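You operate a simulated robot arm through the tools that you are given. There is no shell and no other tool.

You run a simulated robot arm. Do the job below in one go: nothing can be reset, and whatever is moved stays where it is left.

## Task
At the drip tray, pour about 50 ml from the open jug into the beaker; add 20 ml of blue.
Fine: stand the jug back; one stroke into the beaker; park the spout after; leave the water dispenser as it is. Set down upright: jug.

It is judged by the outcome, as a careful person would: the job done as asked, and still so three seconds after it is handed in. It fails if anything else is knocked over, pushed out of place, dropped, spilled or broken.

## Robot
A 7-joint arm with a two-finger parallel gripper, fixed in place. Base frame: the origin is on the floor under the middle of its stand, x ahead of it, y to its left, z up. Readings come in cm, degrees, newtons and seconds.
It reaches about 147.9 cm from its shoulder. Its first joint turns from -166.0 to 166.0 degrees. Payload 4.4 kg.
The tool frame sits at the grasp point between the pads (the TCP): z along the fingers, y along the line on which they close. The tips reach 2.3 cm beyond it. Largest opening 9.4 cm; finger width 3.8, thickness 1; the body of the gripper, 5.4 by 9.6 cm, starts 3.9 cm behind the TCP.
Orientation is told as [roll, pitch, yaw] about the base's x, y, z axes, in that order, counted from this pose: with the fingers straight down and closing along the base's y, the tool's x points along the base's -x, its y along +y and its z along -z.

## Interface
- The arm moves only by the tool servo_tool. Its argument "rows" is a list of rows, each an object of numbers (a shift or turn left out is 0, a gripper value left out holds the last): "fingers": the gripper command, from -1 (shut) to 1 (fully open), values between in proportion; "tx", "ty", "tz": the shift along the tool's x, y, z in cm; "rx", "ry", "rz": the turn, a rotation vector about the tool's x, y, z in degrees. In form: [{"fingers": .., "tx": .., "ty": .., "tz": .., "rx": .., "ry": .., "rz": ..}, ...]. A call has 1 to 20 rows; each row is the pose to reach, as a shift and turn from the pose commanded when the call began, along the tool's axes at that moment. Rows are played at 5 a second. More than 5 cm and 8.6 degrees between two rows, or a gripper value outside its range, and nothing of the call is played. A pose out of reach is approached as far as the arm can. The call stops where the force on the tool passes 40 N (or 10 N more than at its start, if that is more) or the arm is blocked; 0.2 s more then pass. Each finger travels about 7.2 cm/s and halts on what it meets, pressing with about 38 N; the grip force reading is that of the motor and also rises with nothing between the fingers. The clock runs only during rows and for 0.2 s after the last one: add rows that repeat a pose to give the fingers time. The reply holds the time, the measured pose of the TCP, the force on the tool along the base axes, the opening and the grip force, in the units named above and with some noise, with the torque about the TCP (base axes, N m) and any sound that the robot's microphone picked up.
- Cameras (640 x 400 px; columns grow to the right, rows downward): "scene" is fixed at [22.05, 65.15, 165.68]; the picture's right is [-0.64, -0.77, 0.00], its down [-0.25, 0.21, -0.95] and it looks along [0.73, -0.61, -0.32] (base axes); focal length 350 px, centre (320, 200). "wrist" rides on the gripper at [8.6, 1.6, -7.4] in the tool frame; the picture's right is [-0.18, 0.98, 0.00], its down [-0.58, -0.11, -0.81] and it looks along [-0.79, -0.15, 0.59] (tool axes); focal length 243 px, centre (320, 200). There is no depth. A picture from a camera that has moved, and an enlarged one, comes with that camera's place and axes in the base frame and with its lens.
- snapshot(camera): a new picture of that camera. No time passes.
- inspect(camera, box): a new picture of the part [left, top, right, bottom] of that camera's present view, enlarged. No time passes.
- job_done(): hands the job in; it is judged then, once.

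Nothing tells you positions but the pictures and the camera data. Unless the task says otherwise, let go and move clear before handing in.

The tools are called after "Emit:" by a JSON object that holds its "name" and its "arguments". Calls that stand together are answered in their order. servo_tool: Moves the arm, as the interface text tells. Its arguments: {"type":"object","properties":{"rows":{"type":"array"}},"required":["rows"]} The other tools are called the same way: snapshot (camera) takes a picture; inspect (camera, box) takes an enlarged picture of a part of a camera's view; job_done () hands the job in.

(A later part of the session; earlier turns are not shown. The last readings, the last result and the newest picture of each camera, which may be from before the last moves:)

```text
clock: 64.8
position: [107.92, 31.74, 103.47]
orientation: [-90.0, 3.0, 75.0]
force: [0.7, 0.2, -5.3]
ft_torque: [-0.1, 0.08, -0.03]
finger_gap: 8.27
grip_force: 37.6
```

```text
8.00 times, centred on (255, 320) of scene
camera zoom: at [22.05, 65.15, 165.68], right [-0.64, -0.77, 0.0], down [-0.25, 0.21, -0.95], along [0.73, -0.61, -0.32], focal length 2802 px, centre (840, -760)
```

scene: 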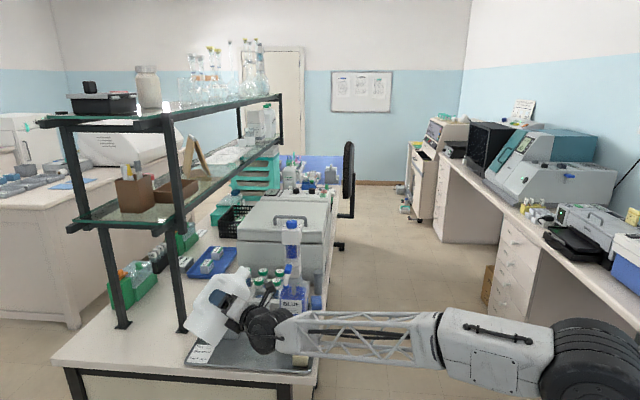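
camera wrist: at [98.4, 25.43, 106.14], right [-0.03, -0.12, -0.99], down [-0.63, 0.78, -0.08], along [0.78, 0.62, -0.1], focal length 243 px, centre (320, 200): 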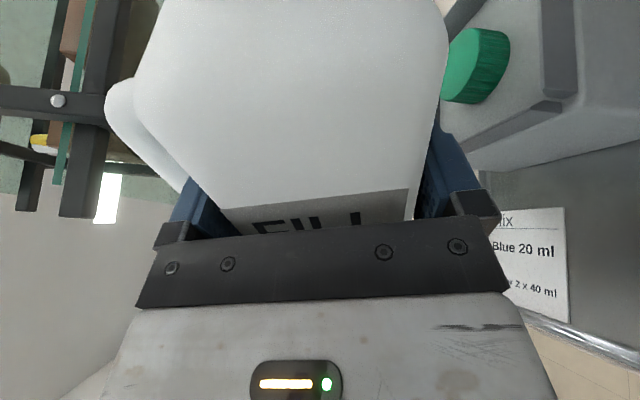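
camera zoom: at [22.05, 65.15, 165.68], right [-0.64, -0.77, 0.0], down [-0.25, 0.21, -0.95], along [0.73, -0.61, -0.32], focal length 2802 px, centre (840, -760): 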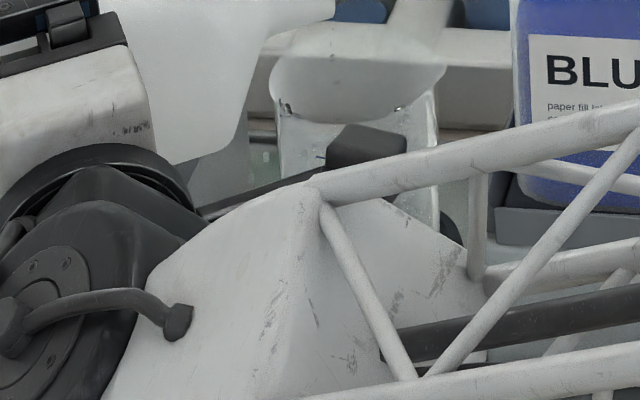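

Emit:
{"name": "servo_tool", "arguments": {"rows": [{"rz": 0}]}}

Emit:
{"name": "inspect", "arguments": {"camera": "scene", "box": [250, 296, 274, 314]}}

Emit:
{"name": "servo_tool", "arguments": {"rows": [{"rz": 0}, {"rz": 0}, {"rz": 0}, {"rz": 0}, {"rz": 0}]}}

Emit:
{"name": "inspect", "arguments": {"camera": "scene", "box": [250, 296, 274, 314]}}

```text
clock: 65.2
position: [107.75, 31.56, 103.53]
orientation: [-89.9, 3.0, 75.0]
force: [-0.8, 0.1, -5.0]
ft_torque: [-0.02, 0.06, -0.04]
finger_gap: 8.25
grip_force: 38.2
```

```text
16.00 times, centred on (262, 305) of scene
camera zoom: at [22.05, 65.15, 165.68], right [-0.64, -0.77, 0.0], down [-0.25, 0.21, -0.95], along [0.73, -0.61, -0.32], focal length 5604 px, centre (1248, -1480)
```

zoom: 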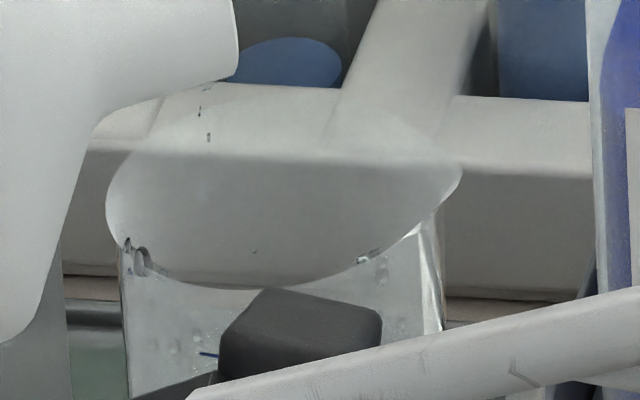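

```text
clock: 66.4
position: [107.85, 31.6, 103.53]
orientation: [-90.0, 3.1, 74.9]
force: [-0.3, 0.0, -3.7]
ft_torque: [-0.07, 0.07, 0.0]
finger_gap: 8.26
grip_force: 38.6
```

```text
16.00 times, centred on (262, 305) of scene
camera zoom: at [22.05, 65.15, 165.68], right [-0.64, -0.77, 0.0], down [-0.25, 0.21, -0.95], along [0.73, -0.61, -0.32], focal length 5604 px, centre (1248, -1480)
```

zoom: 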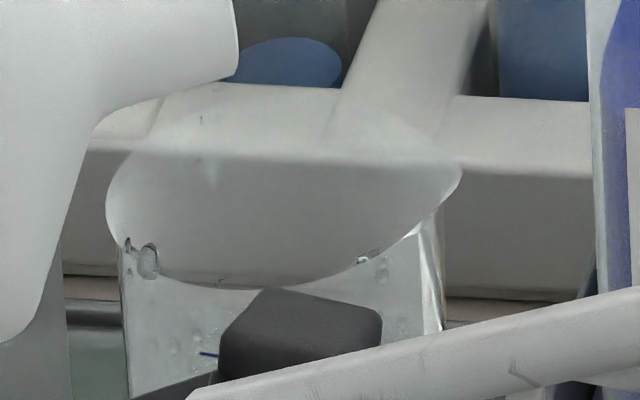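

Drops land inside but about 1.4 cm off-centre toward me, and small droplets appear on the near wall. I'll tilt back to stop the drip, then raise the jug to look at what is in the beaker.

Emit:
{"name": "servo_tool", "arguments": {"rows": [{"rz": -4}, {"rz": -8}, {"rz": -12}, {"rz": -17}, {"rz": -17}]}}

Emit:
{"name": "servo_tool", "arguments": {"rows": [{"tx": 0.85, "ty": -2.35}, {"tx": 1.7, "ty": -4.7}, {"tx": 2.6, "ty": -7.0}, {"tx": 3.4, "ty": -9.4}, {"tx": 4.3, "ty": -11.75}, {"tx": 5.1, "ty": -14.1}, {"tx": 5.1, "ty": -14.1}]}}

Emit:
{"name": "snapshot", "arguments": {"camera": "scene"}}

Emit:
{"name": "inspect", "arguments": {"camera": "scene", "box": [235, 285, 285, 335]}}

```text
clock: 67.6
position: [107.94, 31.66, 103.56]
orientation: [-90.0, 20.1, 75.0]
force: [0.5, -0.7, -4.1]
ft_torque: [-0.15, 0.08, 0.01]
finger_gap: 8.31
grip_force: 37.9
```

```text
clock: 69.2
position: [107.85, 31.7, 118.84]
orientation: [-90.0, 20.0, 75.0]
force: [0.3, 0.9, -4.1]
ft_torque: [-0.15, 0.11, -0.01]
finger_gap: 8.27
grip_force: 37.6
```

```text
taken
```

scene: 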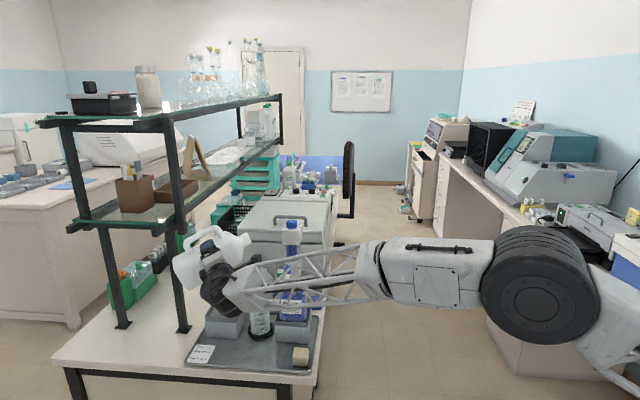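

```text
8.00 times, centred on (260, 310) of scene
camera zoom: at [22.05, 65.15, 165.68], right [-0.64, -0.77, 0.0], down [-0.25, 0.21, -0.95], along [0.73, -0.61, -0.32], focal length 2802 px, centre (800, -680)
```

zoom: 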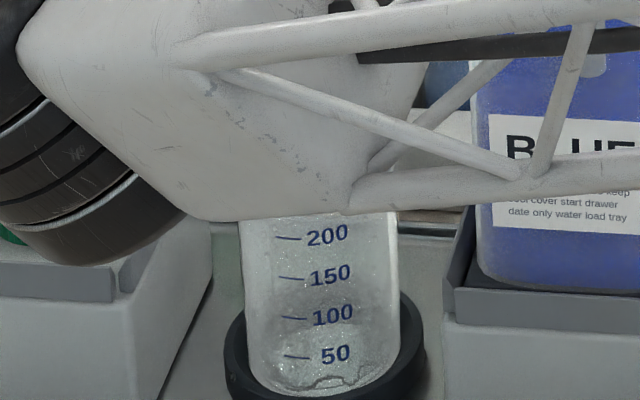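

There is only a little water at the bottom so far, nothing on the tray, and this raised pose gives a clear view of the scale. I'll go back down, shifted 1 cm so the stream falls nearer the centre.

Emit:
{"name": "servo_tool", "arguments": {"rows": [{"tx": -0.71, "ty": 2.4, "tz": 0.08}, {"tx": -1.42, "ty": 4.8, "tz": 0.15}, {"tx": -2.13, "ty": 7.2, "tz": 0.23}, {"tx": -2.85, "ty": 9.6, "tz": 0.3}, {"tx": -3.56, "ty": 12, "tz": 0.38}, {"tx": -4.27, "ty": 14.41, "tz": 0.452}, {"tx": -4.27, "ty": 14.41, "tz": 0.452}]}}

Emit:
{"name": "servo_tool", "arguments": {"rows": [{"rz": 4}, {"rz": 8}, {"rz": 12}, {"rz": 15}, {"rz": 16}, {"rz": 17}, {"rz": 18}, {"rz": 18}, {"rz": 18}]}}

Emit:
{"name": "inspect", "arguments": {"camera": "scene", "box": [240, 280, 290, 330]}}

```text
clock: 70.8
position: [108.07, 30.69, 103.62]
orientation: [-90.0, 19.9, 75.0]
force: [0.7, -0.2, -4.8]
ft_torque: [-0.13, 0.11, 0.03]
finger_gap: 8.26
grip_force: 38.3
```

```text
clock: 72.8
position: [108.02, 30.74, 103.64]
orientation: [-90.0, 2.0, 75.0]
force: [-0.2, 1.0, -5.1]
ft_torque: [-0.08, 0.08, -0.03]
finger_gap: 8.27
grip_force: 38.1
```

```text
8.00 times, centred on (265, 305) of scene
camera zoom: at [22.05, 65.15, 165.68], right [-0.64, -0.77, 0.0], down [-0.25, 0.21, -0.95], along [0.73, -0.61, -0.32], focal length 2802 px, centre (760, -640)
```

zoom: 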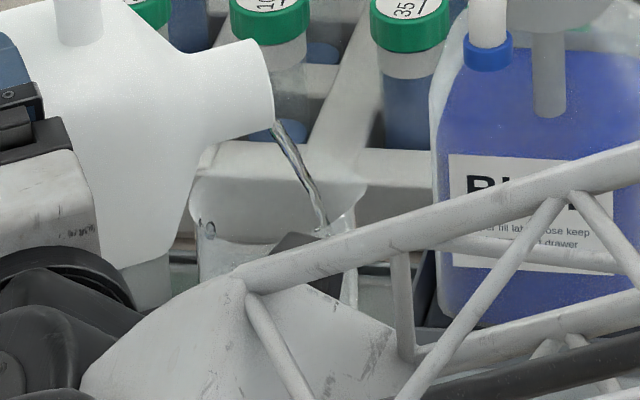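

Emit:
{"name": "inspect", "arguments": {"camera": "scene", "box": [254, 290, 284, 316]}}

```text
15.38 times, centred on (269, 303) of scene
camera zoom: at [22.05, 65.15, 165.68], right [-0.64, -0.77, 0.0], down [-0.25, 0.21, -0.95], along [0.73, -0.61, -0.32], focal length 5389 px, centre (1105, -1385)
```

zoom: 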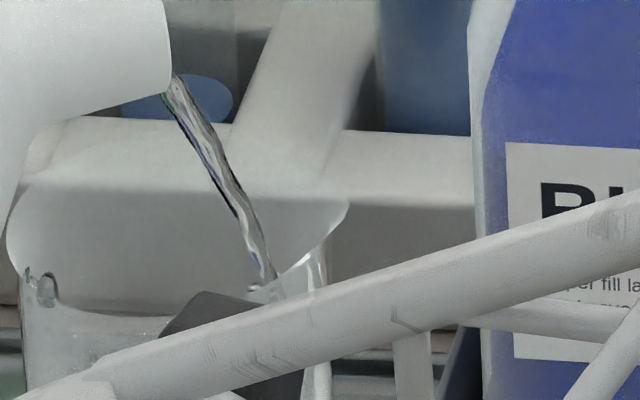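

A clean stream now enters the beaker at 88°, landing inside the rim. I'll hold this tilt for about a second and check it again.

Emit:
{"name": "servo_tool", "arguments": {"rows": [{"rz": 0}, {"rz": 0}, {"rz": 0}, {"rz": 0}]}}

Emit:
{"name": "inspect", "arguments": {"camera": "scene", "box": [254, 290, 284, 316]}}

```text
clock: 73.8
position: [108.15, 30.62, 103.58]
orientation: [-90.0, 2.0, 75.0]
force: [-0.4, 0.3, -4.6]
ft_torque: [-0.07, 0.09, 0.02]
finger_gap: 8.26
grip_force: 37.5
```

```text
15.38 times, centred on (269, 303) of scene
camera zoom: at [22.05, 65.15, 165.68], right [-0.64, -0.77, 0.0], down [-0.25, 0.21, -0.95], along [0.73, -0.61, -0.32], focal length 5389 px, centre (1105, -1385)
```

zoom: 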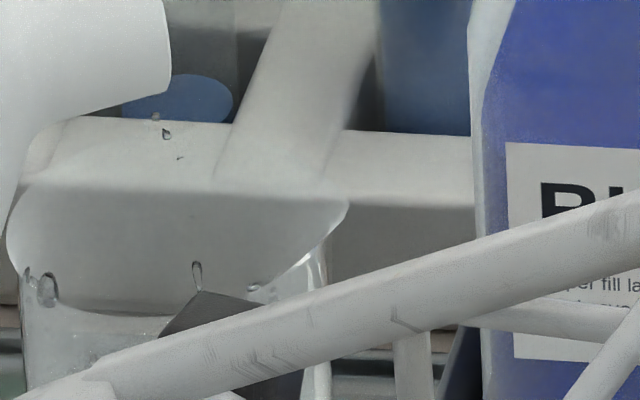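

The flow equilibrates quickly at each angle, which makes small steps safe. I'll go up and read the level.

Emit:
{"name": "servo_tool", "arguments": {"rows": [{"rz": -4}, {"rz": -8}, {"rz": -13}, {"rz": -18}, {"rz": -18}]}}

Emit:
{"name": "servo_tool", "arguments": {"rows": [{"tx": 0.85, "ty": -2.35}, {"tx": 1.7, "ty": -4.7}, {"tx": 2.6, "ty": -7.0}, {"tx": 3.4, "ty": -9.4}, {"tx": 4.3, "ty": -11.75}, {"tx": 5.1, "ty": -14.1}, {"tx": 5.1, "ty": -14.1}]}}

Emit:
{"name": "inspect", "arguments": {"camera": "scene", "box": [235, 285, 285, 335]}}

Emit:
{"name": "inspect", "arguments": {"camera": "scene", "box": [245, 315, 279, 340]}}

```text
clock: 75.0
position: [107.99, 30.63, 103.68]
orientation: [-89.9, 20.2, 74.9]
force: [-1.1, 0.7, -4.9]
ft_torque: [-0.12, 0.12, 0.03]
finger_gap: 8.3
grip_force: 37.8
```

```text
clock: 76.6
position: [108.21, 30.79, 118.61]
orientation: [-90.0, 20.0, 75.0]
force: [0.3, -0.4, -3.9]
ft_torque: [-0.15, 0.13, 0.0]
finger_gap: 8.28
grip_force: 37.9
```

```text
8.00 times, centred on (260, 310) of scene
camera zoom: at [22.05, 65.15, 165.68], right [-0.64, -0.77, 0.0], down [-0.25, 0.21, -0.95], along [0.73, -0.61, -0.32], focal length 2802 px, centre (800, -680)
```

zoom: 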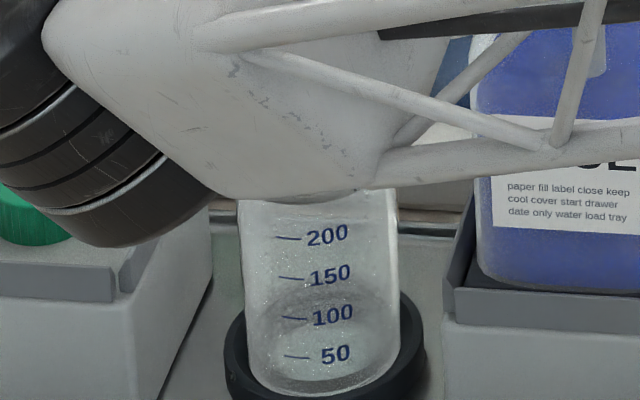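

```text
16.00 times, centred on (262, 328) of scene
camera zoom: at [22.05, 65.15, 165.68], right [-0.64, -0.77, 0.0], down [-0.25, 0.21, -0.95], along [0.73, -0.61, -0.32], focal length 5604 px, centre (1248, -1840)
```

zoom: 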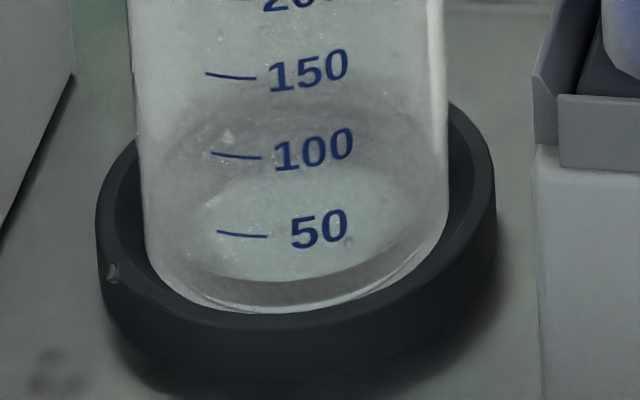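

Emit:
{"name": "inspect", "arguments": {"camera": "scene", "box": [235, 325, 265, 350]}}

Emit:
{"name": "inspect", "arguments": {"camera": "scene", "box": [185, 310, 325, 380]}}

```text
16.00 times, centred on (250, 338) of scene
camera zoom: at [22.05, 65.15, 165.68], right [-0.64, -0.77, 0.0], down [-0.25, 0.21, -0.95], along [0.73, -0.61, -0.32], focal length 5604 px, centre (1440, -2000)
```

zoom: 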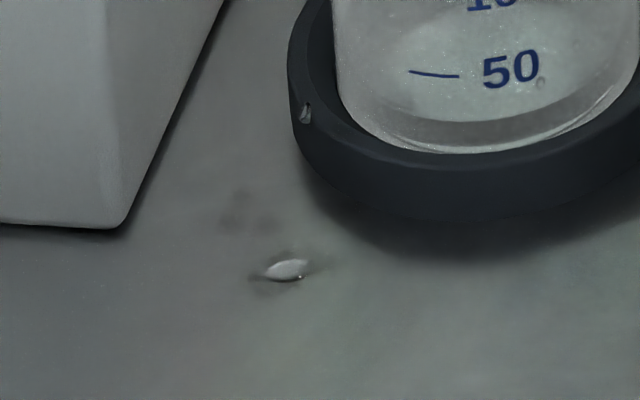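

```text
4.57 times, centred on (255, 345) of scene
camera zoom: at [22.05, 65.15, 165.68], right [-0.64, -0.77, 0.0], down [-0.25, 0.21, -0.95], along [0.73, -0.61, -0.32], focal length 1601 px, centre (617, -463)
```

zoom: 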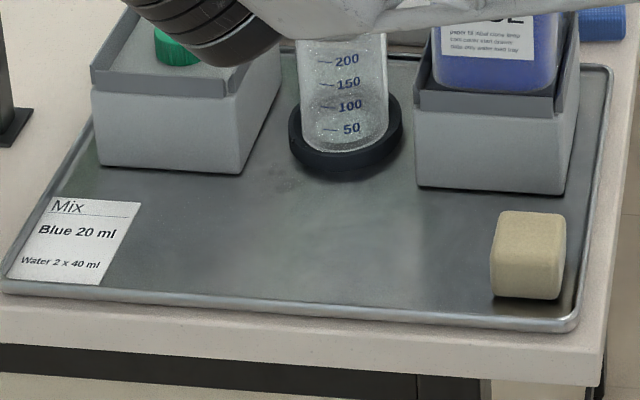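

The beaker now holds roughly 20 ml; only a stray drip or two reached the drip tray from the slow dribble. I'll go back down and use a quick tilt and quick return to avoid dribbling.

Emit:
{"name": "servo_tool", "arguments": {"rows": [{"tx": -0.95, "ty": 2.4}, {"tx": -1.9, "ty": 4.8}, {"tx": -2.85, "ty": 7.2}, {"tx": -3.8, "ty": 9.6}, {"tx": -4.75, "ty": 12}, {"tx": -5.68, "ty": 14.43}, {"tx": -5.68, "ty": 14.43}, {"tx": -5.68, "ty": 14.43, "rz": 6}, {"tx": -5.68, "ty": 14.43, "rz": 12}, {"tx": -5.68, "ty": 14.43, "rz": 15}, {"tx": -5.68, "ty": 14.43, "rz": 15}]}}

Emit:
{"name": "servo_tool", "arguments": {"rows": [{"rz": 4}, {"rz": 4}, {"rz": 4}]}}

Emit:
{"name": "inspect", "arguments": {"camera": "scene", "box": [240, 280, 290, 330]}}

```text
clock: 79.0
position: [108.32, 31.15, 103.01]
orientation: [-90.1, 4.9, 74.9]
force: [0.3, 1.1, -4.0]
ft_torque: [-0.04, 0.13, 0.03]
finger_gap: 8.29
grip_force: 37.7
```

```text
clock: 79.8
position: [108.23, 31.17, 103.02]
orientation: [-90.0, 1.0, 74.9]
force: [0.2, 0.4, -3.6]
ft_torque: [-0.01, 0.1, 0.0]
finger_gap: 8.26
grip_force: 38.2
```

```text
8.00 times, centred on (265, 305) of scene
camera zoom: at [22.05, 65.15, 165.68], right [-0.64, -0.77, 0.0], down [-0.25, 0.21, -0.95], along [0.73, -0.61, -0.32], focal length 2802 px, centre (760, -640)
```

zoom: 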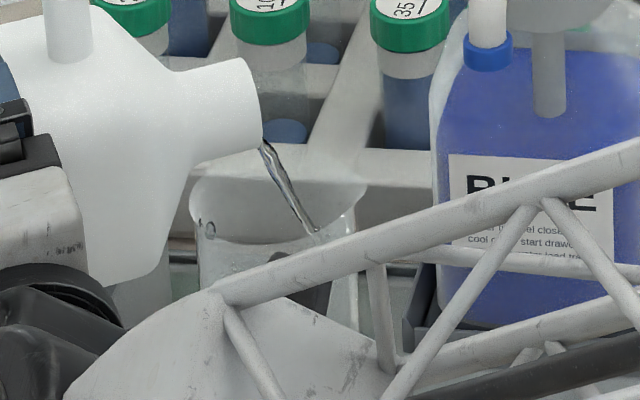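

Emit:
{"name": "servo_tool", "arguments": {"rows": [{"rz": 0}, {"rz": 0}]}}

Emit:
{"name": "inspect", "arguments": {"camera": "scene", "box": [240, 280, 290, 330]}}

```text
clock: 80.4
position: [108.19, 31.16, 103.09]
orientation: [-90.1, 1.0, 75.0]
force: [0.2, -0.6, -3.8]
ft_torque: [-0.04, 0.04, 0.01]
finger_gap: 8.26
grip_force: 38.0
```

```text
8.00 times, centred on (265, 305) of scene
camera zoom: at [22.05, 65.15, 165.68], right [-0.64, -0.77, 0.0], down [-0.25, 0.21, -0.95], along [0.73, -0.61, -0.32], focal length 2802 px, centre (760, -640)
```

zoom: 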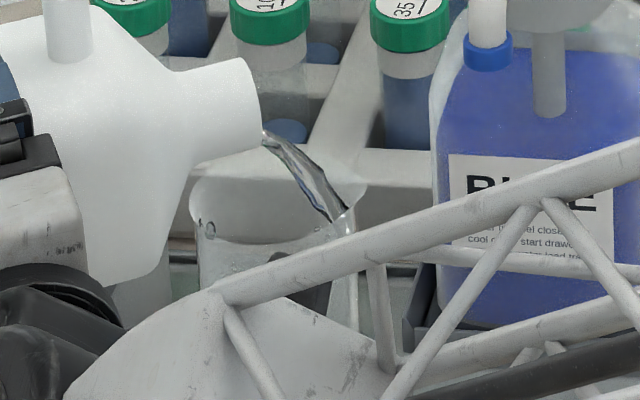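

The flow has surged and is now strong, so I'll tilt back at once.

Emit:
{"name": "servo_tool", "arguments": {"rows": [{"rz": -7}, {"rz": -14}, {"rz": -19}, {"rz": -19}]}}

Emit:
{"name": "servo_tool", "arguments": {"rows": [{"tx": 0.85, "ty": -2.35}, {"tx": 1.7, "ty": -4.7}, {"tx": 2.6, "ty": -7.0}, {"tx": 3.4, "ty": -9.4}, {"tx": 4.3, "ty": -11.75}, {"tx": 5.1, "ty": -14.1}, {"tx": 5.1, "ty": -14.1}]}}

Emit:
{"name": "inspect", "arguments": {"camera": "scene", "box": [245, 315, 279, 340]}}

Emit:
{"name": "inspect", "arguments": {"camera": "scene", "box": [185, 310, 325, 380]}}

```text
clock: 81.4
position: [108.14, 31.13, 103.09]
orientation: [-90.0, 20.1, 75.0]
force: [-0.2, 0.2, -3.6]
ft_torque: [-0.1, 0.05, -0.02]
finger_gap: 8.25
grip_force: 37.9
```

```text
clock: 83.0
position: [108.05, 31.19, 118.27]
orientation: [-90.1, 20.0, 75.1]
force: [-0.1, -0.5, -3.6]
ft_torque: [-0.08, 0.12, 0.01]
finger_gap: 8.28
grip_force: 37.9
```

```text
16.00 times, centred on (262, 328) of scene
camera zoom: at [22.05, 65.15, 165.68], right [-0.64, -0.77, 0.0], down [-0.25, 0.21, -0.95], along [0.73, -0.61, -0.32], focal length 5604 px, centre (1248, -1840)
```

zoom: 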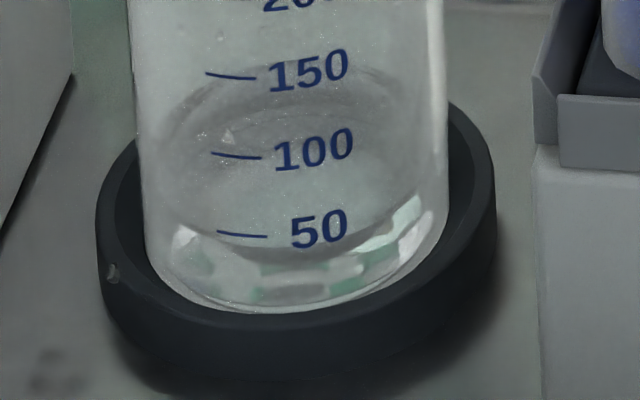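

```text
4.57 times, centred on (255, 345) of scene
camera zoom: at [22.05, 65.15, 165.68], right [-0.64, -0.77, 0.0], down [-0.25, 0.21, -0.95], along [0.73, -0.61, -0.32], focal length 1601 px, centre (617, -463)
```

zoom: 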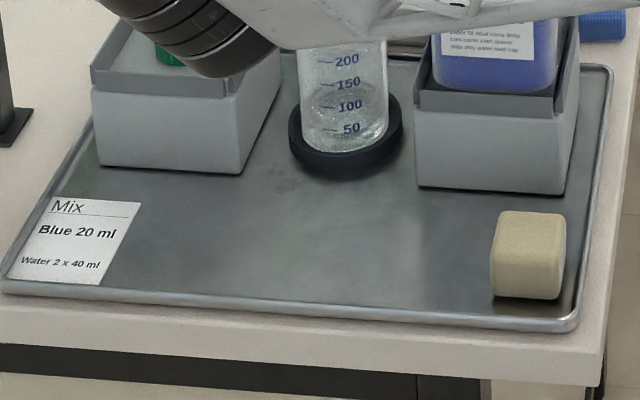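

Emit:
{"name": "inspect", "arguments": {"camera": "scene", "box": [248, 322, 276, 338]}}

Emit:
{"name": "servo_tool", "arguments": {"rows": [{"tx": 0}, {"tx": 0}, {"tx": 0}, {"tx": 0}, {"tx": 0}]}}

Emit:
{"name": "inspect", "arguments": {"camera": "scene", "box": [248, 322, 276, 338]}}

```text
16.00 times, centred on (262, 330) of scene
camera zoom: at [22.05, 65.15, 165.68], right [-0.64, -0.77, 0.0], down [-0.25, 0.21, -0.95], along [0.73, -0.61, -0.32], focal length 5604 px, centre (1248, -1880)
```

zoom: 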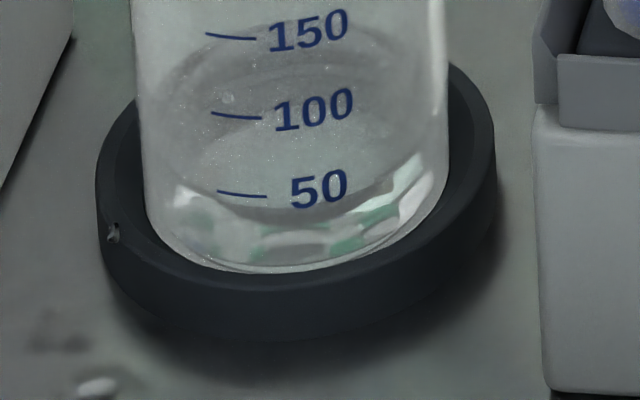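

```text
clock: 84.2
position: [108.17, 31.2, 118.29]
orientation: [-90.0, 20.0, 75.0]
force: [-1.1, -0.6, -3.8]
ft_torque: [-0.07, 0.16, 0.01]
finger_gap: 8.24
grip_force: 38.3
```

```text
16.00 times, centred on (262, 330) of scene
camera zoom: at [22.05, 65.15, 165.68], right [-0.64, -0.77, 0.0], down [-0.25, 0.21, -0.95], along [0.73, -0.61, -0.32], focal length 5604 px, centre (1248, -1880)
```

zoom: 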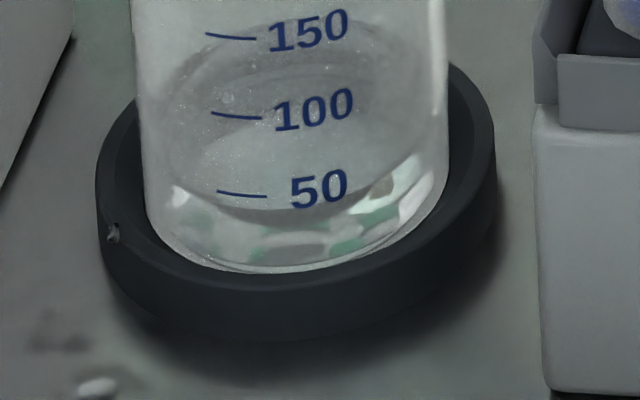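

Emit:
{"name": "servo_tool", "arguments": {"rows": [{"tx": 0}]}}

Emit:
{"name": "servo_tool", "arguments": {"rows": [{"tx": 0}]}}

Emit:
{"name": "servo_tool", "arguments": {"rows": [{"tx": 0}]}}

Emit:
{"name": "servo_tool", "arguments": {"rows": [{"tx": 0}]}}

Emit:
{"name": "servo_tool", "arguments": {"rows": [{"tx": 0}]}}

Emit:
{"name": "inspect", "arguments": {"camera": "scene", "box": [252, 325, 272, 337]}}

```text
clock: 84.6
position: [108.09, 31.15, 118.14]
orientation: [-90.0, 20.0, 75.0]
force: [0.2, 0.6, -4.0]
ft_torque: [-0.12, 0.13, 0.01]
finger_gap: 8.26
grip_force: 37.5
```

```text
clock: 85.0
position: [108.07, 31.15, 118.23]
orientation: [-90.0, 20.0, 75.0]
force: [0.8, 0.3, -4.2]
ft_torque: [-0.15, 0.09, 0.04]
finger_gap: 8.28
grip_force: 37.6
```

```text
clock: 85.4
position: [108.19, 31.13, 118.14]
orientation: [-89.9, 20.0, 75.0]
force: [0.0, -0.6, -3.8]
ft_torque: [-0.13, 0.14, 0.04]
finger_gap: 8.27
grip_force: 38.0
```

```text
clock: 85.8
position: [108.06, 31.27, 118.11]
orientation: [-89.9, 20.0, 75.0]
force: [0.2, 0.3, -4.3]
ft_torque: [-0.11, 0.11, -0.03]
finger_gap: 8.25
grip_force: 38.4
```

```text
clock: 86.2
position: [108.02, 31.21, 118.18]
orientation: [-90.0, 20.1, 75.0]
force: [0.1, 0.3, -3.3]
ft_torque: [-0.09, 0.08, 0.02]
finger_gap: 8.28
grip_force: 38.4
```

```text
16.00 times, centred on (262, 331) of scene
camera zoom: at [22.05, 65.15, 165.68], right [-0.64, -0.77, 0.0], down [-0.25, 0.21, -0.95], along [0.73, -0.61, -0.32], focal length 5604 px, centre (1248, -1896)
```

zoom: 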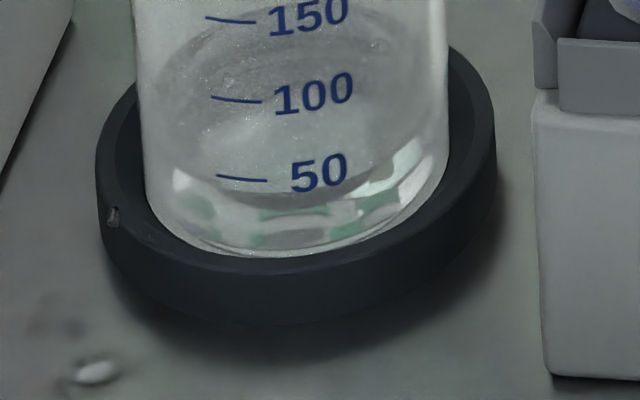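

Emit:
{"name": "inspect", "arguments": {"camera": "scene", "box": [240, 285, 330, 345]}}

Emit:
{"name": "snapshot", "arguments": {"camera": "wrist"}}

```text
6.67 times, centred on (285, 315) of scene
camera zoom: at [22.05, 65.15, 165.68], right [-0.64, -0.77, 0.0], down [-0.25, 0.21, -0.95], along [0.73, -0.61, -0.32], focal length 2335 px, centre (553, -567)
```

zoom: 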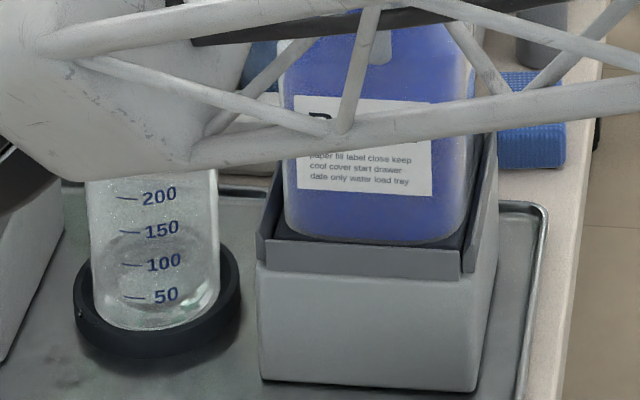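

```text
taken
camera wrist: at [98.76, 24.91, 119.55], right [-0.04, -0.16, -0.99], down [-0.63, 0.77, -0.1], along [0.78, 0.62, -0.13], focal length 243 px, centre (320, 200)
```

wrist: 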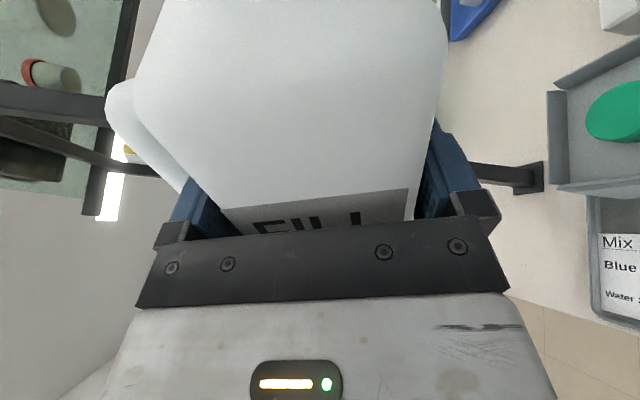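

The beaker reads about 35 ml, with no puddle around it. I'll repeat the same quick pour for roughly 15 ml more.

Emit:
{"name": "servo_tool", "arguments": {"rows": [{"tx": -0.9, "ty": 2.33}, {"tx": -1.8, "ty": 4.67}, {"tx": -2.7, "ty": 7.0}, {"tx": -3.6, "ty": 9.33}, {"tx": -4.5, "ty": 11.67}, {"tx": -5.41, "ty": 14.0}, {"tx": -5.41, "ty": 14.0}, {"tx": -5.41, "ty": 14.0, "rz": 6}, {"tx": -5.41, "ty": 14.0, "rz": 12}, {"tx": -5.41, "ty": 14.0, "rz": 15}, {"tx": -5.41, "ty": 14.0, "rz": 15}]}}

Emit:
{"name": "servo_tool", "arguments": {"rows": [{"rz": 4.5}, {"rz": 4.5}, {"rz": 4.5}]}}

Emit:
{"name": "inspect", "arguments": {"camera": "scene", "box": [240, 280, 290, 330]}}

```text
clock: 88.6
position: [108.19, 31.52, 102.97]
orientation: [-90.0, 5.0, 75.1]
force: [0.8, -0.4, -4.2]
ft_torque: [-0.08, 0.11, 0.0]
finger_gap: 8.27
grip_force: 38.2
```

```text
clock: 89.4
position: [108.06, 31.42, 103.0]
orientation: [-90.1, 0.6, 75.0]
force: [0.5, 0.8, -4.1]
ft_torque: [-0.03, 0.11, -0.02]
finger_gap: 8.25
grip_force: 37.6
```

```text
8.00 times, centred on (265, 305) of scene
camera zoom: at [22.05, 65.15, 165.68], right [-0.64, -0.77, 0.0], down [-0.25, 0.21, -0.95], along [0.73, -0.61, -0.32], focal length 2802 px, centre (760, -640)
```

zoom: 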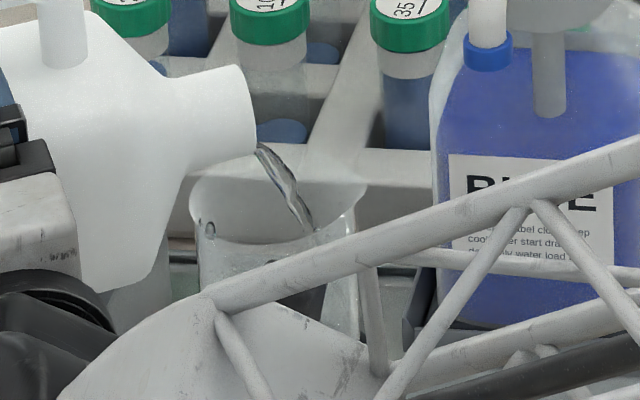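

Emit:
{"name": "servo_tool", "arguments": {"rows": [{"rz": 0}, {"rz": -7}, {"rz": -14}, {"rz": -19.5}, {"rz": -19.5}]}}

Emit:
{"name": "servo_tool", "arguments": {"rows": [{"tx": 0.85, "ty": -2.35}, {"tx": 1.7, "ty": -4.7}, {"tx": 2.6, "ty": -7.0}, {"tx": 3.4, "ty": -9.4}, {"tx": 4.3, "ty": -11.75}, {"tx": 5.1, "ty": -14.1}, {"tx": 5.1, "ty": -14.1}, {"tx": 5.1, "ty": -14.1}, {"tx": 5.1, "ty": -14.1}]}}

Emit:
{"name": "inspect", "arguments": {"camera": "scene", "box": [248, 322, 276, 338]}}

Emit:
{"name": "inspect", "arguments": {"camera": "scene", "box": [185, 310, 325, 380]}}

```text
clock: 90.6
position: [108.26, 31.47, 103.05]
orientation: [-90.1, 20.1, 75.0]
force: [-0.6, -0.5, -4.5]
ft_torque: [-0.13, 0.11, -0.01]
finger_gap: 8.26
grip_force: 37.9
```

```text
clock: 92.6
position: [108.13, 31.47, 117.96]
orientation: [-90.1, 20.0, 75.0]
force: [-0.5, 0.7, -4.0]
ft_torque: [-0.12, 0.11, 0.03]
finger_gap: 8.26
grip_force: 37.9
```

```text
16.00 times, centred on (262, 330) of scene
camera zoom: at [22.05, 65.15, 165.68], right [-0.64, -0.77, 0.0], down [-0.25, 0.21, -0.95], along [0.73, -0.61, -0.32], focal length 5604 px, centre (1248, -1880)
```

zoom: 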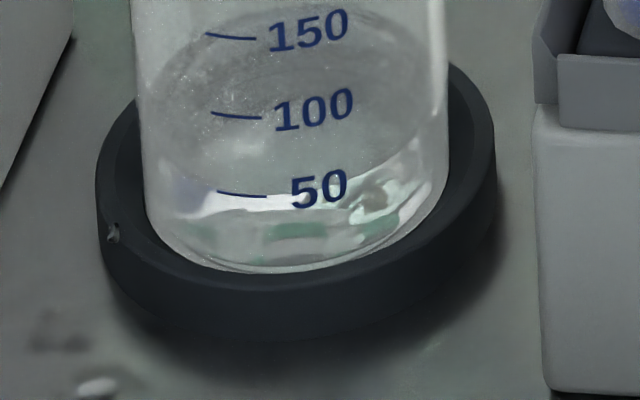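

```text
4.57 times, centred on (255, 345) of scene
camera zoom: at [22.05, 65.15, 165.68], right [-0.64, -0.77, 0.0], down [-0.25, 0.21, -0.95], along [0.73, -0.61, -0.32], focal length 1601 px, centre (617, -463)
```

zoom: 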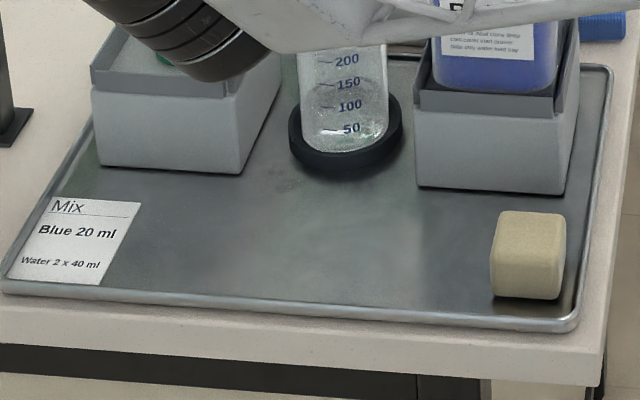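

Emit:
{"name": "inspect", "arguments": {"camera": "scene", "box": [252, 325, 264, 334]}}

Emit:
{"name": "inspect", "arguments": {"camera": "scene", "box": [260, 325, 272, 334]}}

Emit:
{"name": "inspect", "arguments": {"camera": "scene", "box": [246, 305, 276, 336]}}

```text
16.00 times, centred on (258, 330) of scene
camera zoom: at [22.05, 65.15, 165.68], right [-0.64, -0.77, 0.0], down [-0.25, 0.21, -0.95], along [0.73, -0.61, -0.32], focal length 5604 px, centre (1312, -1872)
```

zoom: 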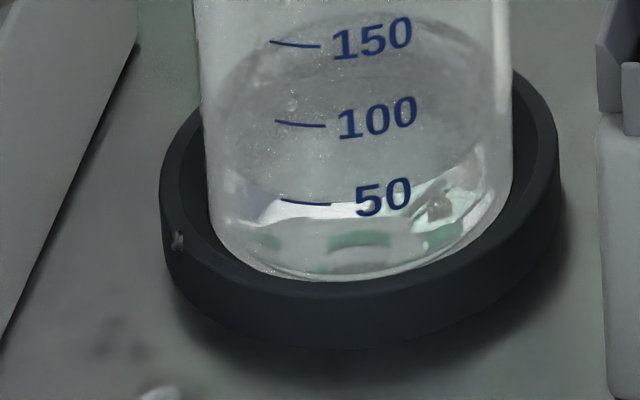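

```text
16.00 times, centred on (266, 330) of scene
camera zoom: at [22.05, 65.15, 165.68], right [-0.64, -0.77, 0.0], down [-0.25, 0.21, -0.95], along [0.73, -0.61, -0.32], focal length 5604 px, centre (1184, -1872)
```

zoom: 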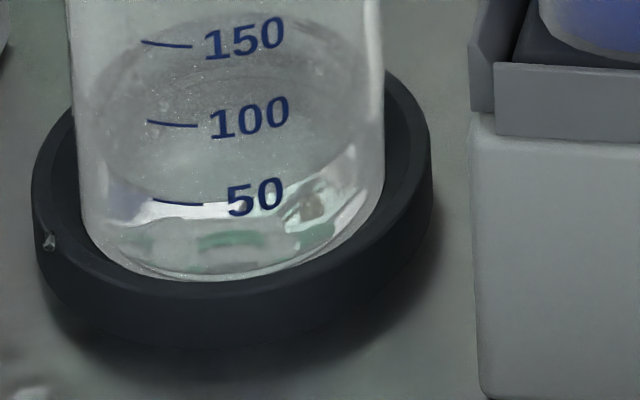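

```text
12.90 times, centred on (261, 320) of scene
camera zoom: at [22.05, 65.15, 165.68], right [-0.64, -0.77, 0.0], down [-0.25, 0.21, -0.95], along [0.73, -0.61, -0.32], focal length 4520 px, centre (1081, -1355)
```

zoom: 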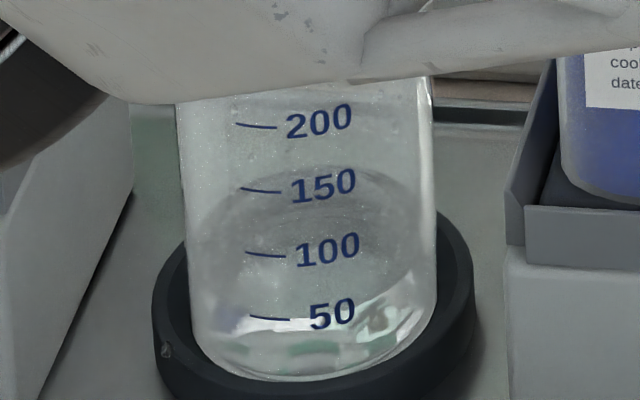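

The waterline now sits right at the 50 ml mark. I'll stand the jug back: first bring it upright up here, then turn it back and carry it to its place.

Emit:
{"name": "servo_tool", "arguments": {"rows": [{"rz": -5}, {"rz": -11}, {"rz": -17}, {"rz": -23}, {"rz": -29}, {"rz": -35}, {"rz": -41}, {"rz": -47}, {"rz": -53}, {"rz": -58}, {"rz": -63}, {"rz": -67}, {"rz": -70}, {"rz": -70}]}}

Emit:
{"name": "servo_tool", "arguments": {"rows": [{"rx": -4, "ty": 0.4, "tz": -0.5}, {"rx": -8, "ty": 0.8, "tz": -1.0}, {"rx": -12, "ty": 0.8, "tz": -1.6}, {"rx": -16, "ty": 0.5, "tz": -2.4}, {"rx": -20, "ty": 0.2, "tz": -3.2}, {"rx": -24, "ty": 0, "tz": -4}, {"rx": -28, "ty": 0, "tz": -4.8}, {"rx": -30, "ty": 0, "tz": -5.4}, {"rx": -30, "ty": 0, "tz": -5.4}]}}

Emit:
{"name": "servo_tool", "arguments": {"rows": [{"tx": 0}]}}

Emit:
{"name": "servo_tool", "arguments": {"rows": [{"tx": 0}]}}

Emit:
{"name": "snapshot", "arguments": {"camera": "wrist"}}

Emit:
{"name": "snapshot", "arguments": {"camera": "scene"}}

```text
clock: 95.6
position: [108.29, 31.54, 118.09]
orientation: [89.6, 90.0, -105.3]
force: [0.0, -0.6, -4.2]
ft_torque: [0.0, 0.05, 0.0]
finger_gap: 8.27
grip_force: 38.0
```

```text
clock: 97.6
position: [102.95, 32.9, 118.0]
orientation: [-2.4, 89.9, 132.5]
force: [-0.3, 0.6, -3.6]
ft_torque: [0.09, 0.06, -0.01]
finger_gap: 8.3
grip_force: 38.1
```

```text
clock: 98.0
position: [103.05, 32.9, 118.04]
orientation: [50.9, 90.1, -174.1]
force: [0.6, -0.1, -3.9]
ft_torque: [0.04, 0.08, -0.03]
finger_gap: 8.27
grip_force: 37.9
```

```text
clock: 98.4
position: [103.02, 32.87, 118.11]
orientation: [64.0, 90.0, -161.0]
force: [-0.3, -0.5, -3.7]
ft_torque: [0.04, 0.09, 0.04]
finger_gap: 8.27
grip_force: 37.9
```

```text
taken
camera wrist: at [96.83, 37.2, 126.62], right [-0.7, -0.69, -0.18], down [-0.49, 0.65, -0.58], along [0.52, -0.31, -0.79], focal length 243 px, centre (320, 200)
```

wrist: 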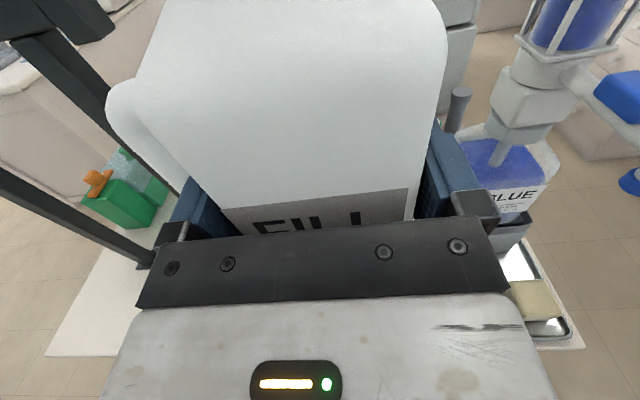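

```text
taken
```

scene: 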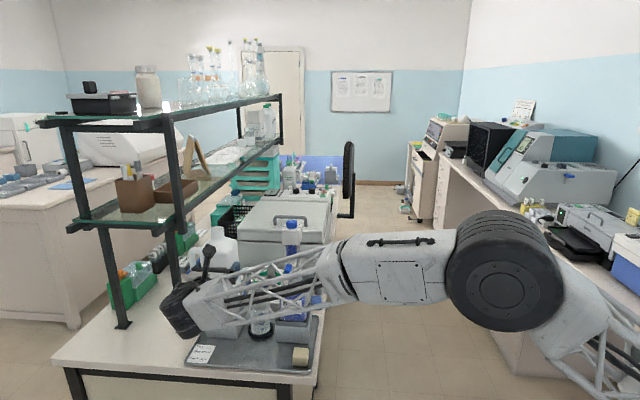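

The jug is upright again over its place with no slip in the grip. I'll lower it, slowing near the tray.

Emit:
{"name": "servo_tool", "arguments": {"rows": [{"tx": -2, "ty": 0.19}, {"tx": -4, "ty": 0.19}, {"tx": -6, "ty": 0.19}, {"tx": -8, "ty": 0.19}, {"tx": -10, "ty": 0.19}, {"tx": -12, "ty": 0.19}, {"tx": -14, "ty": 0.19}, {"tx": -16, "ty": 0.19}, {"tx": -17.3, "ty": 0.19}, {"tx": -17.3, "ty": 0.19}]}}

Emit:
{"name": "inspect", "arguments": {"camera": "scene", "box": [170, 270, 310, 390]}}

Emit:
{"name": "servo_tool", "arguments": {"rows": [{"tx": -0.3}, {"tx": -0.7}, {"tx": -1.1}, {"tx": -1.5}, {"tx": -1.5}]}}

```text
clock: 100.6
position: [103.13, 32.86, 100.57]
orientation: [-55.2, 90.0, 79.7]
force: [1.1, 0.8, -3.7]
ft_torque: [0.03, 0.06, 0.0]
finger_gap: 8.26
grip_force: 38.6
```

```text
3.33 times, centred on (240, 330) of scene
camera zoom: at [22.05, 65.15, 165.68], right [-0.64, -0.77, 0.0], down [-0.25, 0.21, -0.95], along [0.73, -0.61, -0.32], focal length 1168 px, centre (587, -233)
```

zoom: 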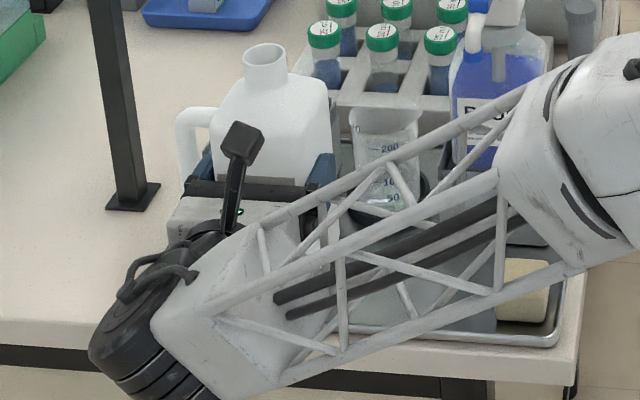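

```text
clock: 101.8
position: [102.87, 32.76, 99.17]
orientation: [101.0, 90.0, -124.0]
force: [-0.3, -0.7, -4.2]
ft_torque: [0.06, 0.04, 0.02]
finger_gap: 8.27
grip_force: 38.0
```

Emit:
{"name": "servo_tool", "arguments": {"rows": [{"tx": -0.1}, {"tx": -0.2}, {"tx": -0.3}, {"tx": -0.3}]}}

Emit:
{"name": "servo_tool", "arguments": {"rows": [{"tx": -0.1}, {"tx": -0.2}, {"tx": -0.2}]}}

```text
clock: 102.8
position: [102.88, 32.8, 99.08]
orientation: [88.2, 89.9, -136.6]
force: [1.2, -0.1, -4.0]
ft_torque: [0.03, 0.05, 0.01]
finger_gap: 8.31
grip_force: 38.1
```

```text
clock: 103.6
position: [102.97, 32.82, 98.82]
orientation: [-115.3, 89.9, 19.7]
force: [0.0, 1.6, 1.2]
ft_torque: [0.31, 0.09, 0.06]
finger_gap: 8.27
grip_force: 37.8
```

The jug is now resting on the tray. I'll open the fingers and check that it stands before withdrawing.

Emit:
{"name": "servo_tool", "arguments": {"rows": [{"fingers": 0.8}, {"fingers": 0.88}, {"fingers": 0.95}, {"fingers": 0.95}]}}

Emit:
{"name": "inspect", "arguments": {"camera": "wrist", "box": [150, 0, 500, 220]}}

Emit:
{"name": "inspect", "arguments": {"camera": "scene", "box": [170, 270, 310, 390]}}

```text
clock: 104.6
position: [102.86, 32.85, 98.78]
orientation: [-152.8, 90.0, -17.8]
force: [0.0, 0.1, 0.0]
ft_torque: [-0.01, 0.0, 0.01]
finger_gap: 9.18
grip_force: 0.0
```

```text
1.82 times, centred on (325, 110) of wrist
camera zoom: at [96.62, 37.11, 107.31], right [-0.7, -0.69, -0.18], down [-0.49, 0.65, -0.58], along [0.52, -0.31, -0.79], focal length 441 px, centre (311, 364)
```

zoom: 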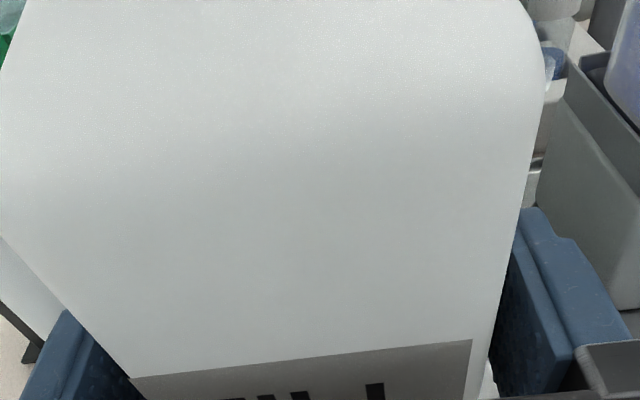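

```text
3.33 times, centred on (240, 330) of scene
camera zoom: at [22.05, 65.15, 165.68], right [-0.64, -0.77, 0.0], down [-0.25, 0.21, -0.95], along [0.73, -0.61, -0.32], focal length 1168 px, centre (587, -233)
```

zoom: 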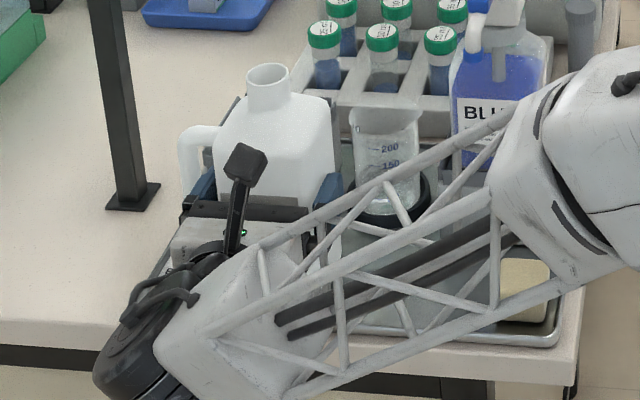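

The jug stands on its own. I'll withdraw straight back, then up.

Emit:
{"name": "servo_tool", "arguments": {"rows": [{"fingers": 1, "tz": -0.3}, {"tz": -1}, {"tz": -2}, {"tz": -3.2}, {"tz": -4.6}, {"tz": -6.2}, {"tz": -8.2}, {"tz": -11}, {"tz": -14}, {"tz": -16}, {"tz": -16}]}}

Emit:
{"name": "snapshot", "arguments": {"camera": "wrist"}}

Emit:
{"name": "inspect", "arguments": {"camera": "scene", "box": [170, 270, 310, 390]}}

```text
clock: 107.0
position: [91.75, 44.19, 98.72]
orientation: [167.6, 90.1, -57.4]
force: [0.5, -0.4, -0.1]
ft_torque: [0.01, 0.01, 0.0]
finger_gap: 9.41
grip_force: 0.1
```

```text
taken
camera wrist: at [85.43, 48.42, 107.29], right [-0.69, -0.7, -0.18], down [-0.49, 0.65, -0.58], along [0.52, -0.31, -0.79], focal length 243 px, centre (320, 200)
```

wrist: 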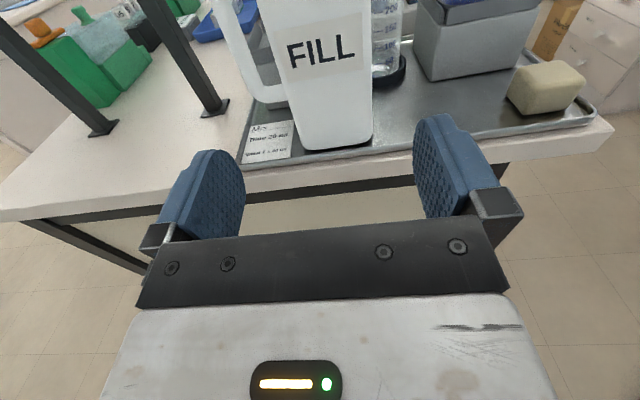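

```text
3.33 times, centred on (240, 330) of scene
camera zoom: at [22.05, 65.15, 165.68], right [-0.64, -0.77, 0.0], down [-0.25, 0.21, -0.95], along [0.73, -0.61, -0.32], focal length 1168 px, centre (587, -233)
```

zoom: 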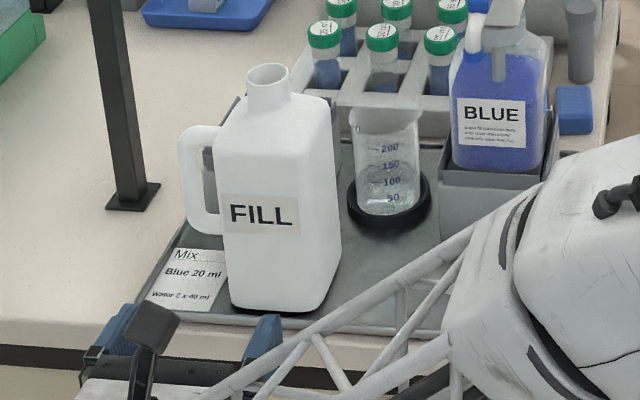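

The jug is back in place, upright. Next is the spout: it points at about az 135° and the beaker lies at about az 45° from the dispenser axis, so it needs roughly a 90° swing. I'll raise the hand and turn the fingers down again.

Emit:
{"name": "servo_tool", "arguments": {"rows": [{"tx": 4}, {"tx": 8}, {"tx": 12}, {"tx": 16}, {"tx": 20}, {"tx": 24}, {"tx": 28}, {"tx": 32}, {"tx": 36}, {"tx": 36}]}}

Emit:
{"name": "snapshot", "arguments": {"camera": "wrist"}}

Emit:
{"name": "inspect", "arguments": {"camera": "wrist", "box": [390, 0, 530, 220]}}

Emit:
{"name": "inspect", "arguments": {"camera": "scene", "box": [265, 215, 325, 275]}}

```text
clock: 109.2
position: [91.36, 44.17, 134.81]
orientation: [44.6, 90.0, 179.5]
force: [0.4, 1.1, -0.3]
ft_torque: [-0.02, 0.02, 0.0]
finger_gap: 9.4
grip_force: 0.1
```

```text
taken
camera wrist: at [85.08, 48.42, 143.23], right [-0.7, -0.69, -0.18], down [-0.49, 0.65, -0.58], along [0.52, -0.31, -0.79], focal length 243 px, centre (320, 200)
```

wrist: 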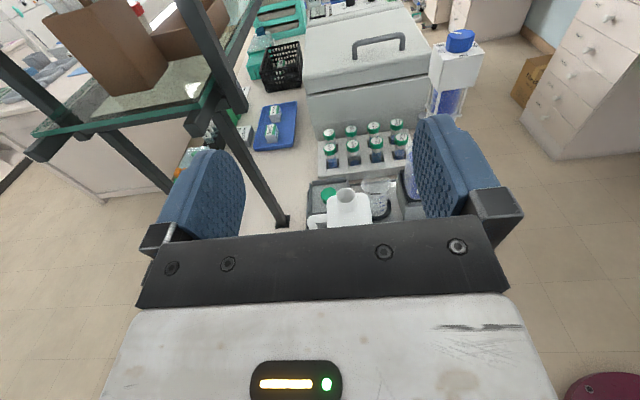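

```text
1.82 times, centred on (460, 110) of wrist
camera zoom: at [85.08, 48.42, 143.23], right [-0.7, -0.69, -0.18], down [-0.49, 0.65, -0.58], along [0.52, -0.31, -0.79], focal length 441 px, centre (66, 364)
```

zoom: 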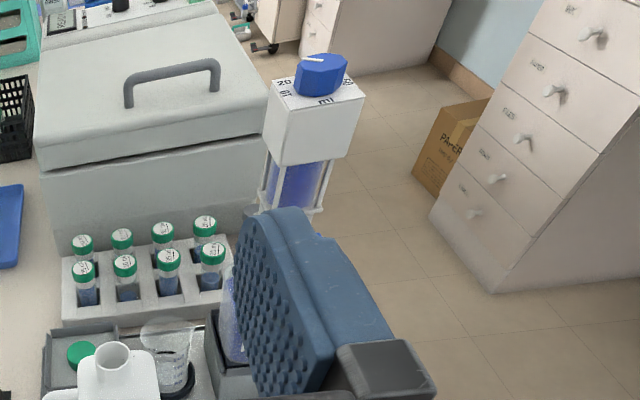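

```text
6.67 times, centred on (295, 245) of scene
camera zoom: at [22.05, 65.15, 165.68], right [-0.64, -0.77, 0.0], down [-0.25, 0.21, -0.95], along [0.73, -0.61, -0.32], focal length 2335 px, centre (487, -100)
```

zoom: 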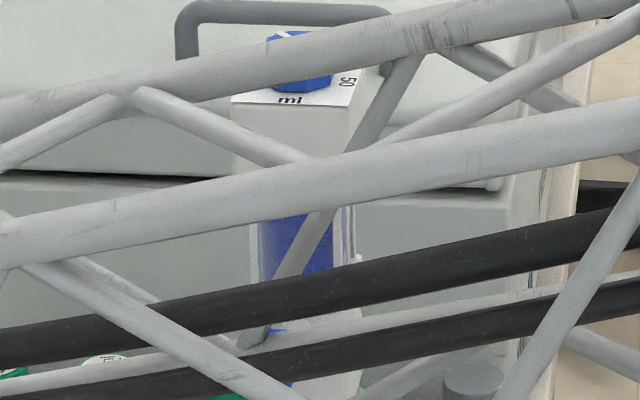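

Emit:
{"name": "servo_tool", "arguments": {"rows": [{"ry": -7.5}, {"ry": -15}, {"ry": -22.5}, {"ry": -30}, {"ry": -37.5}, {"ry": -45}, {"ry": -52.5}, {"ry": -60}, {"ry": -67.5}, {"ry": -75}, {"ry": -82.5}, {"ry": -90}, {"ry": -90}]}}

Emit:
{"name": "servo_tool", "arguments": {"rows": [{"rz": 8, "fingers": 0.0}, {"rz": 16}, {"rz": 24}, {"rz": 32}, {"rz": 40}, {"rz": 48}, {"rz": 56}, {"rz": 64}, {"rz": 72}, {"rz": 80}, {"rz": 88}, {"rz": 96}, {"rz": 104}, {"rz": 112}, {"rz": 120}, {"rz": 128}, {"rz": 136}, {"rz": 144}, {"rz": 150}, {"rz": 150}]}}

Emit:
{"name": "snapshot", "arguments": {"camera": "wrist"}}

Emit:
{"name": "snapshot", "arguments": {"camera": "scene"}}

```text
clock: 112.0
position: [91.59, 44.12, 134.74]
orientation: [0.0, -0.1, 135.0]
force: [0.7, -0.2, 0.2]
ft_torque: [-0.01, -0.01, -0.03]
finger_gap: 9.38
grip_force: 0.1
```

```text
clock: 116.2
position: [91.64, 44.04, 134.71]
orientation: [0.0, 0.0, -15.1]
force: [0.1, 0.5, 0.0]
ft_torque: [0.02, 0.0, -0.01]
finger_gap: 4.72
grip_force: 0.1
```

```text
taken
camera wrist: at [83.83, 48.06, 142.11], right [0.43, 0.9, 0.0], down [0.53, -0.26, 0.81], along [0.73, -0.35, -0.59], focal length 243 px, centre (320, 200)
```

wrist: 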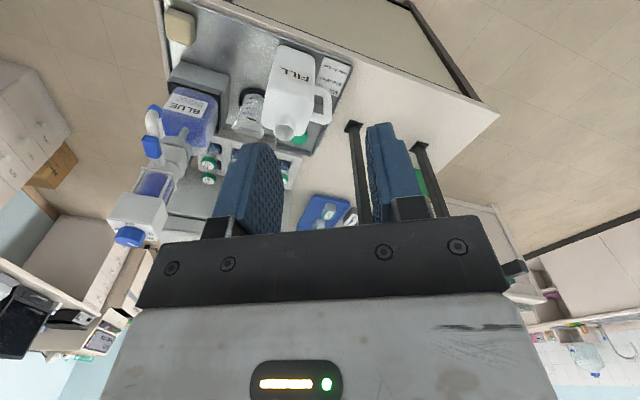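

```text
taken
```

scene: 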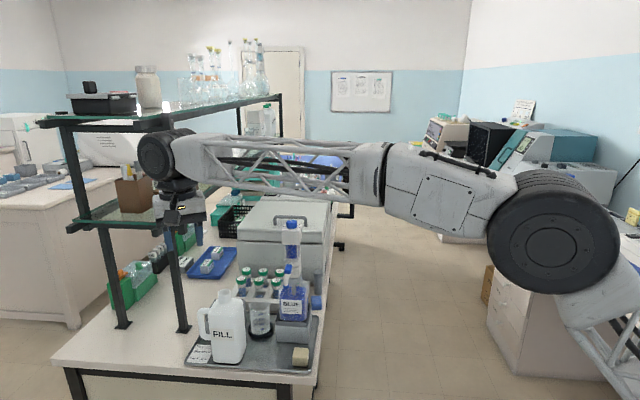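

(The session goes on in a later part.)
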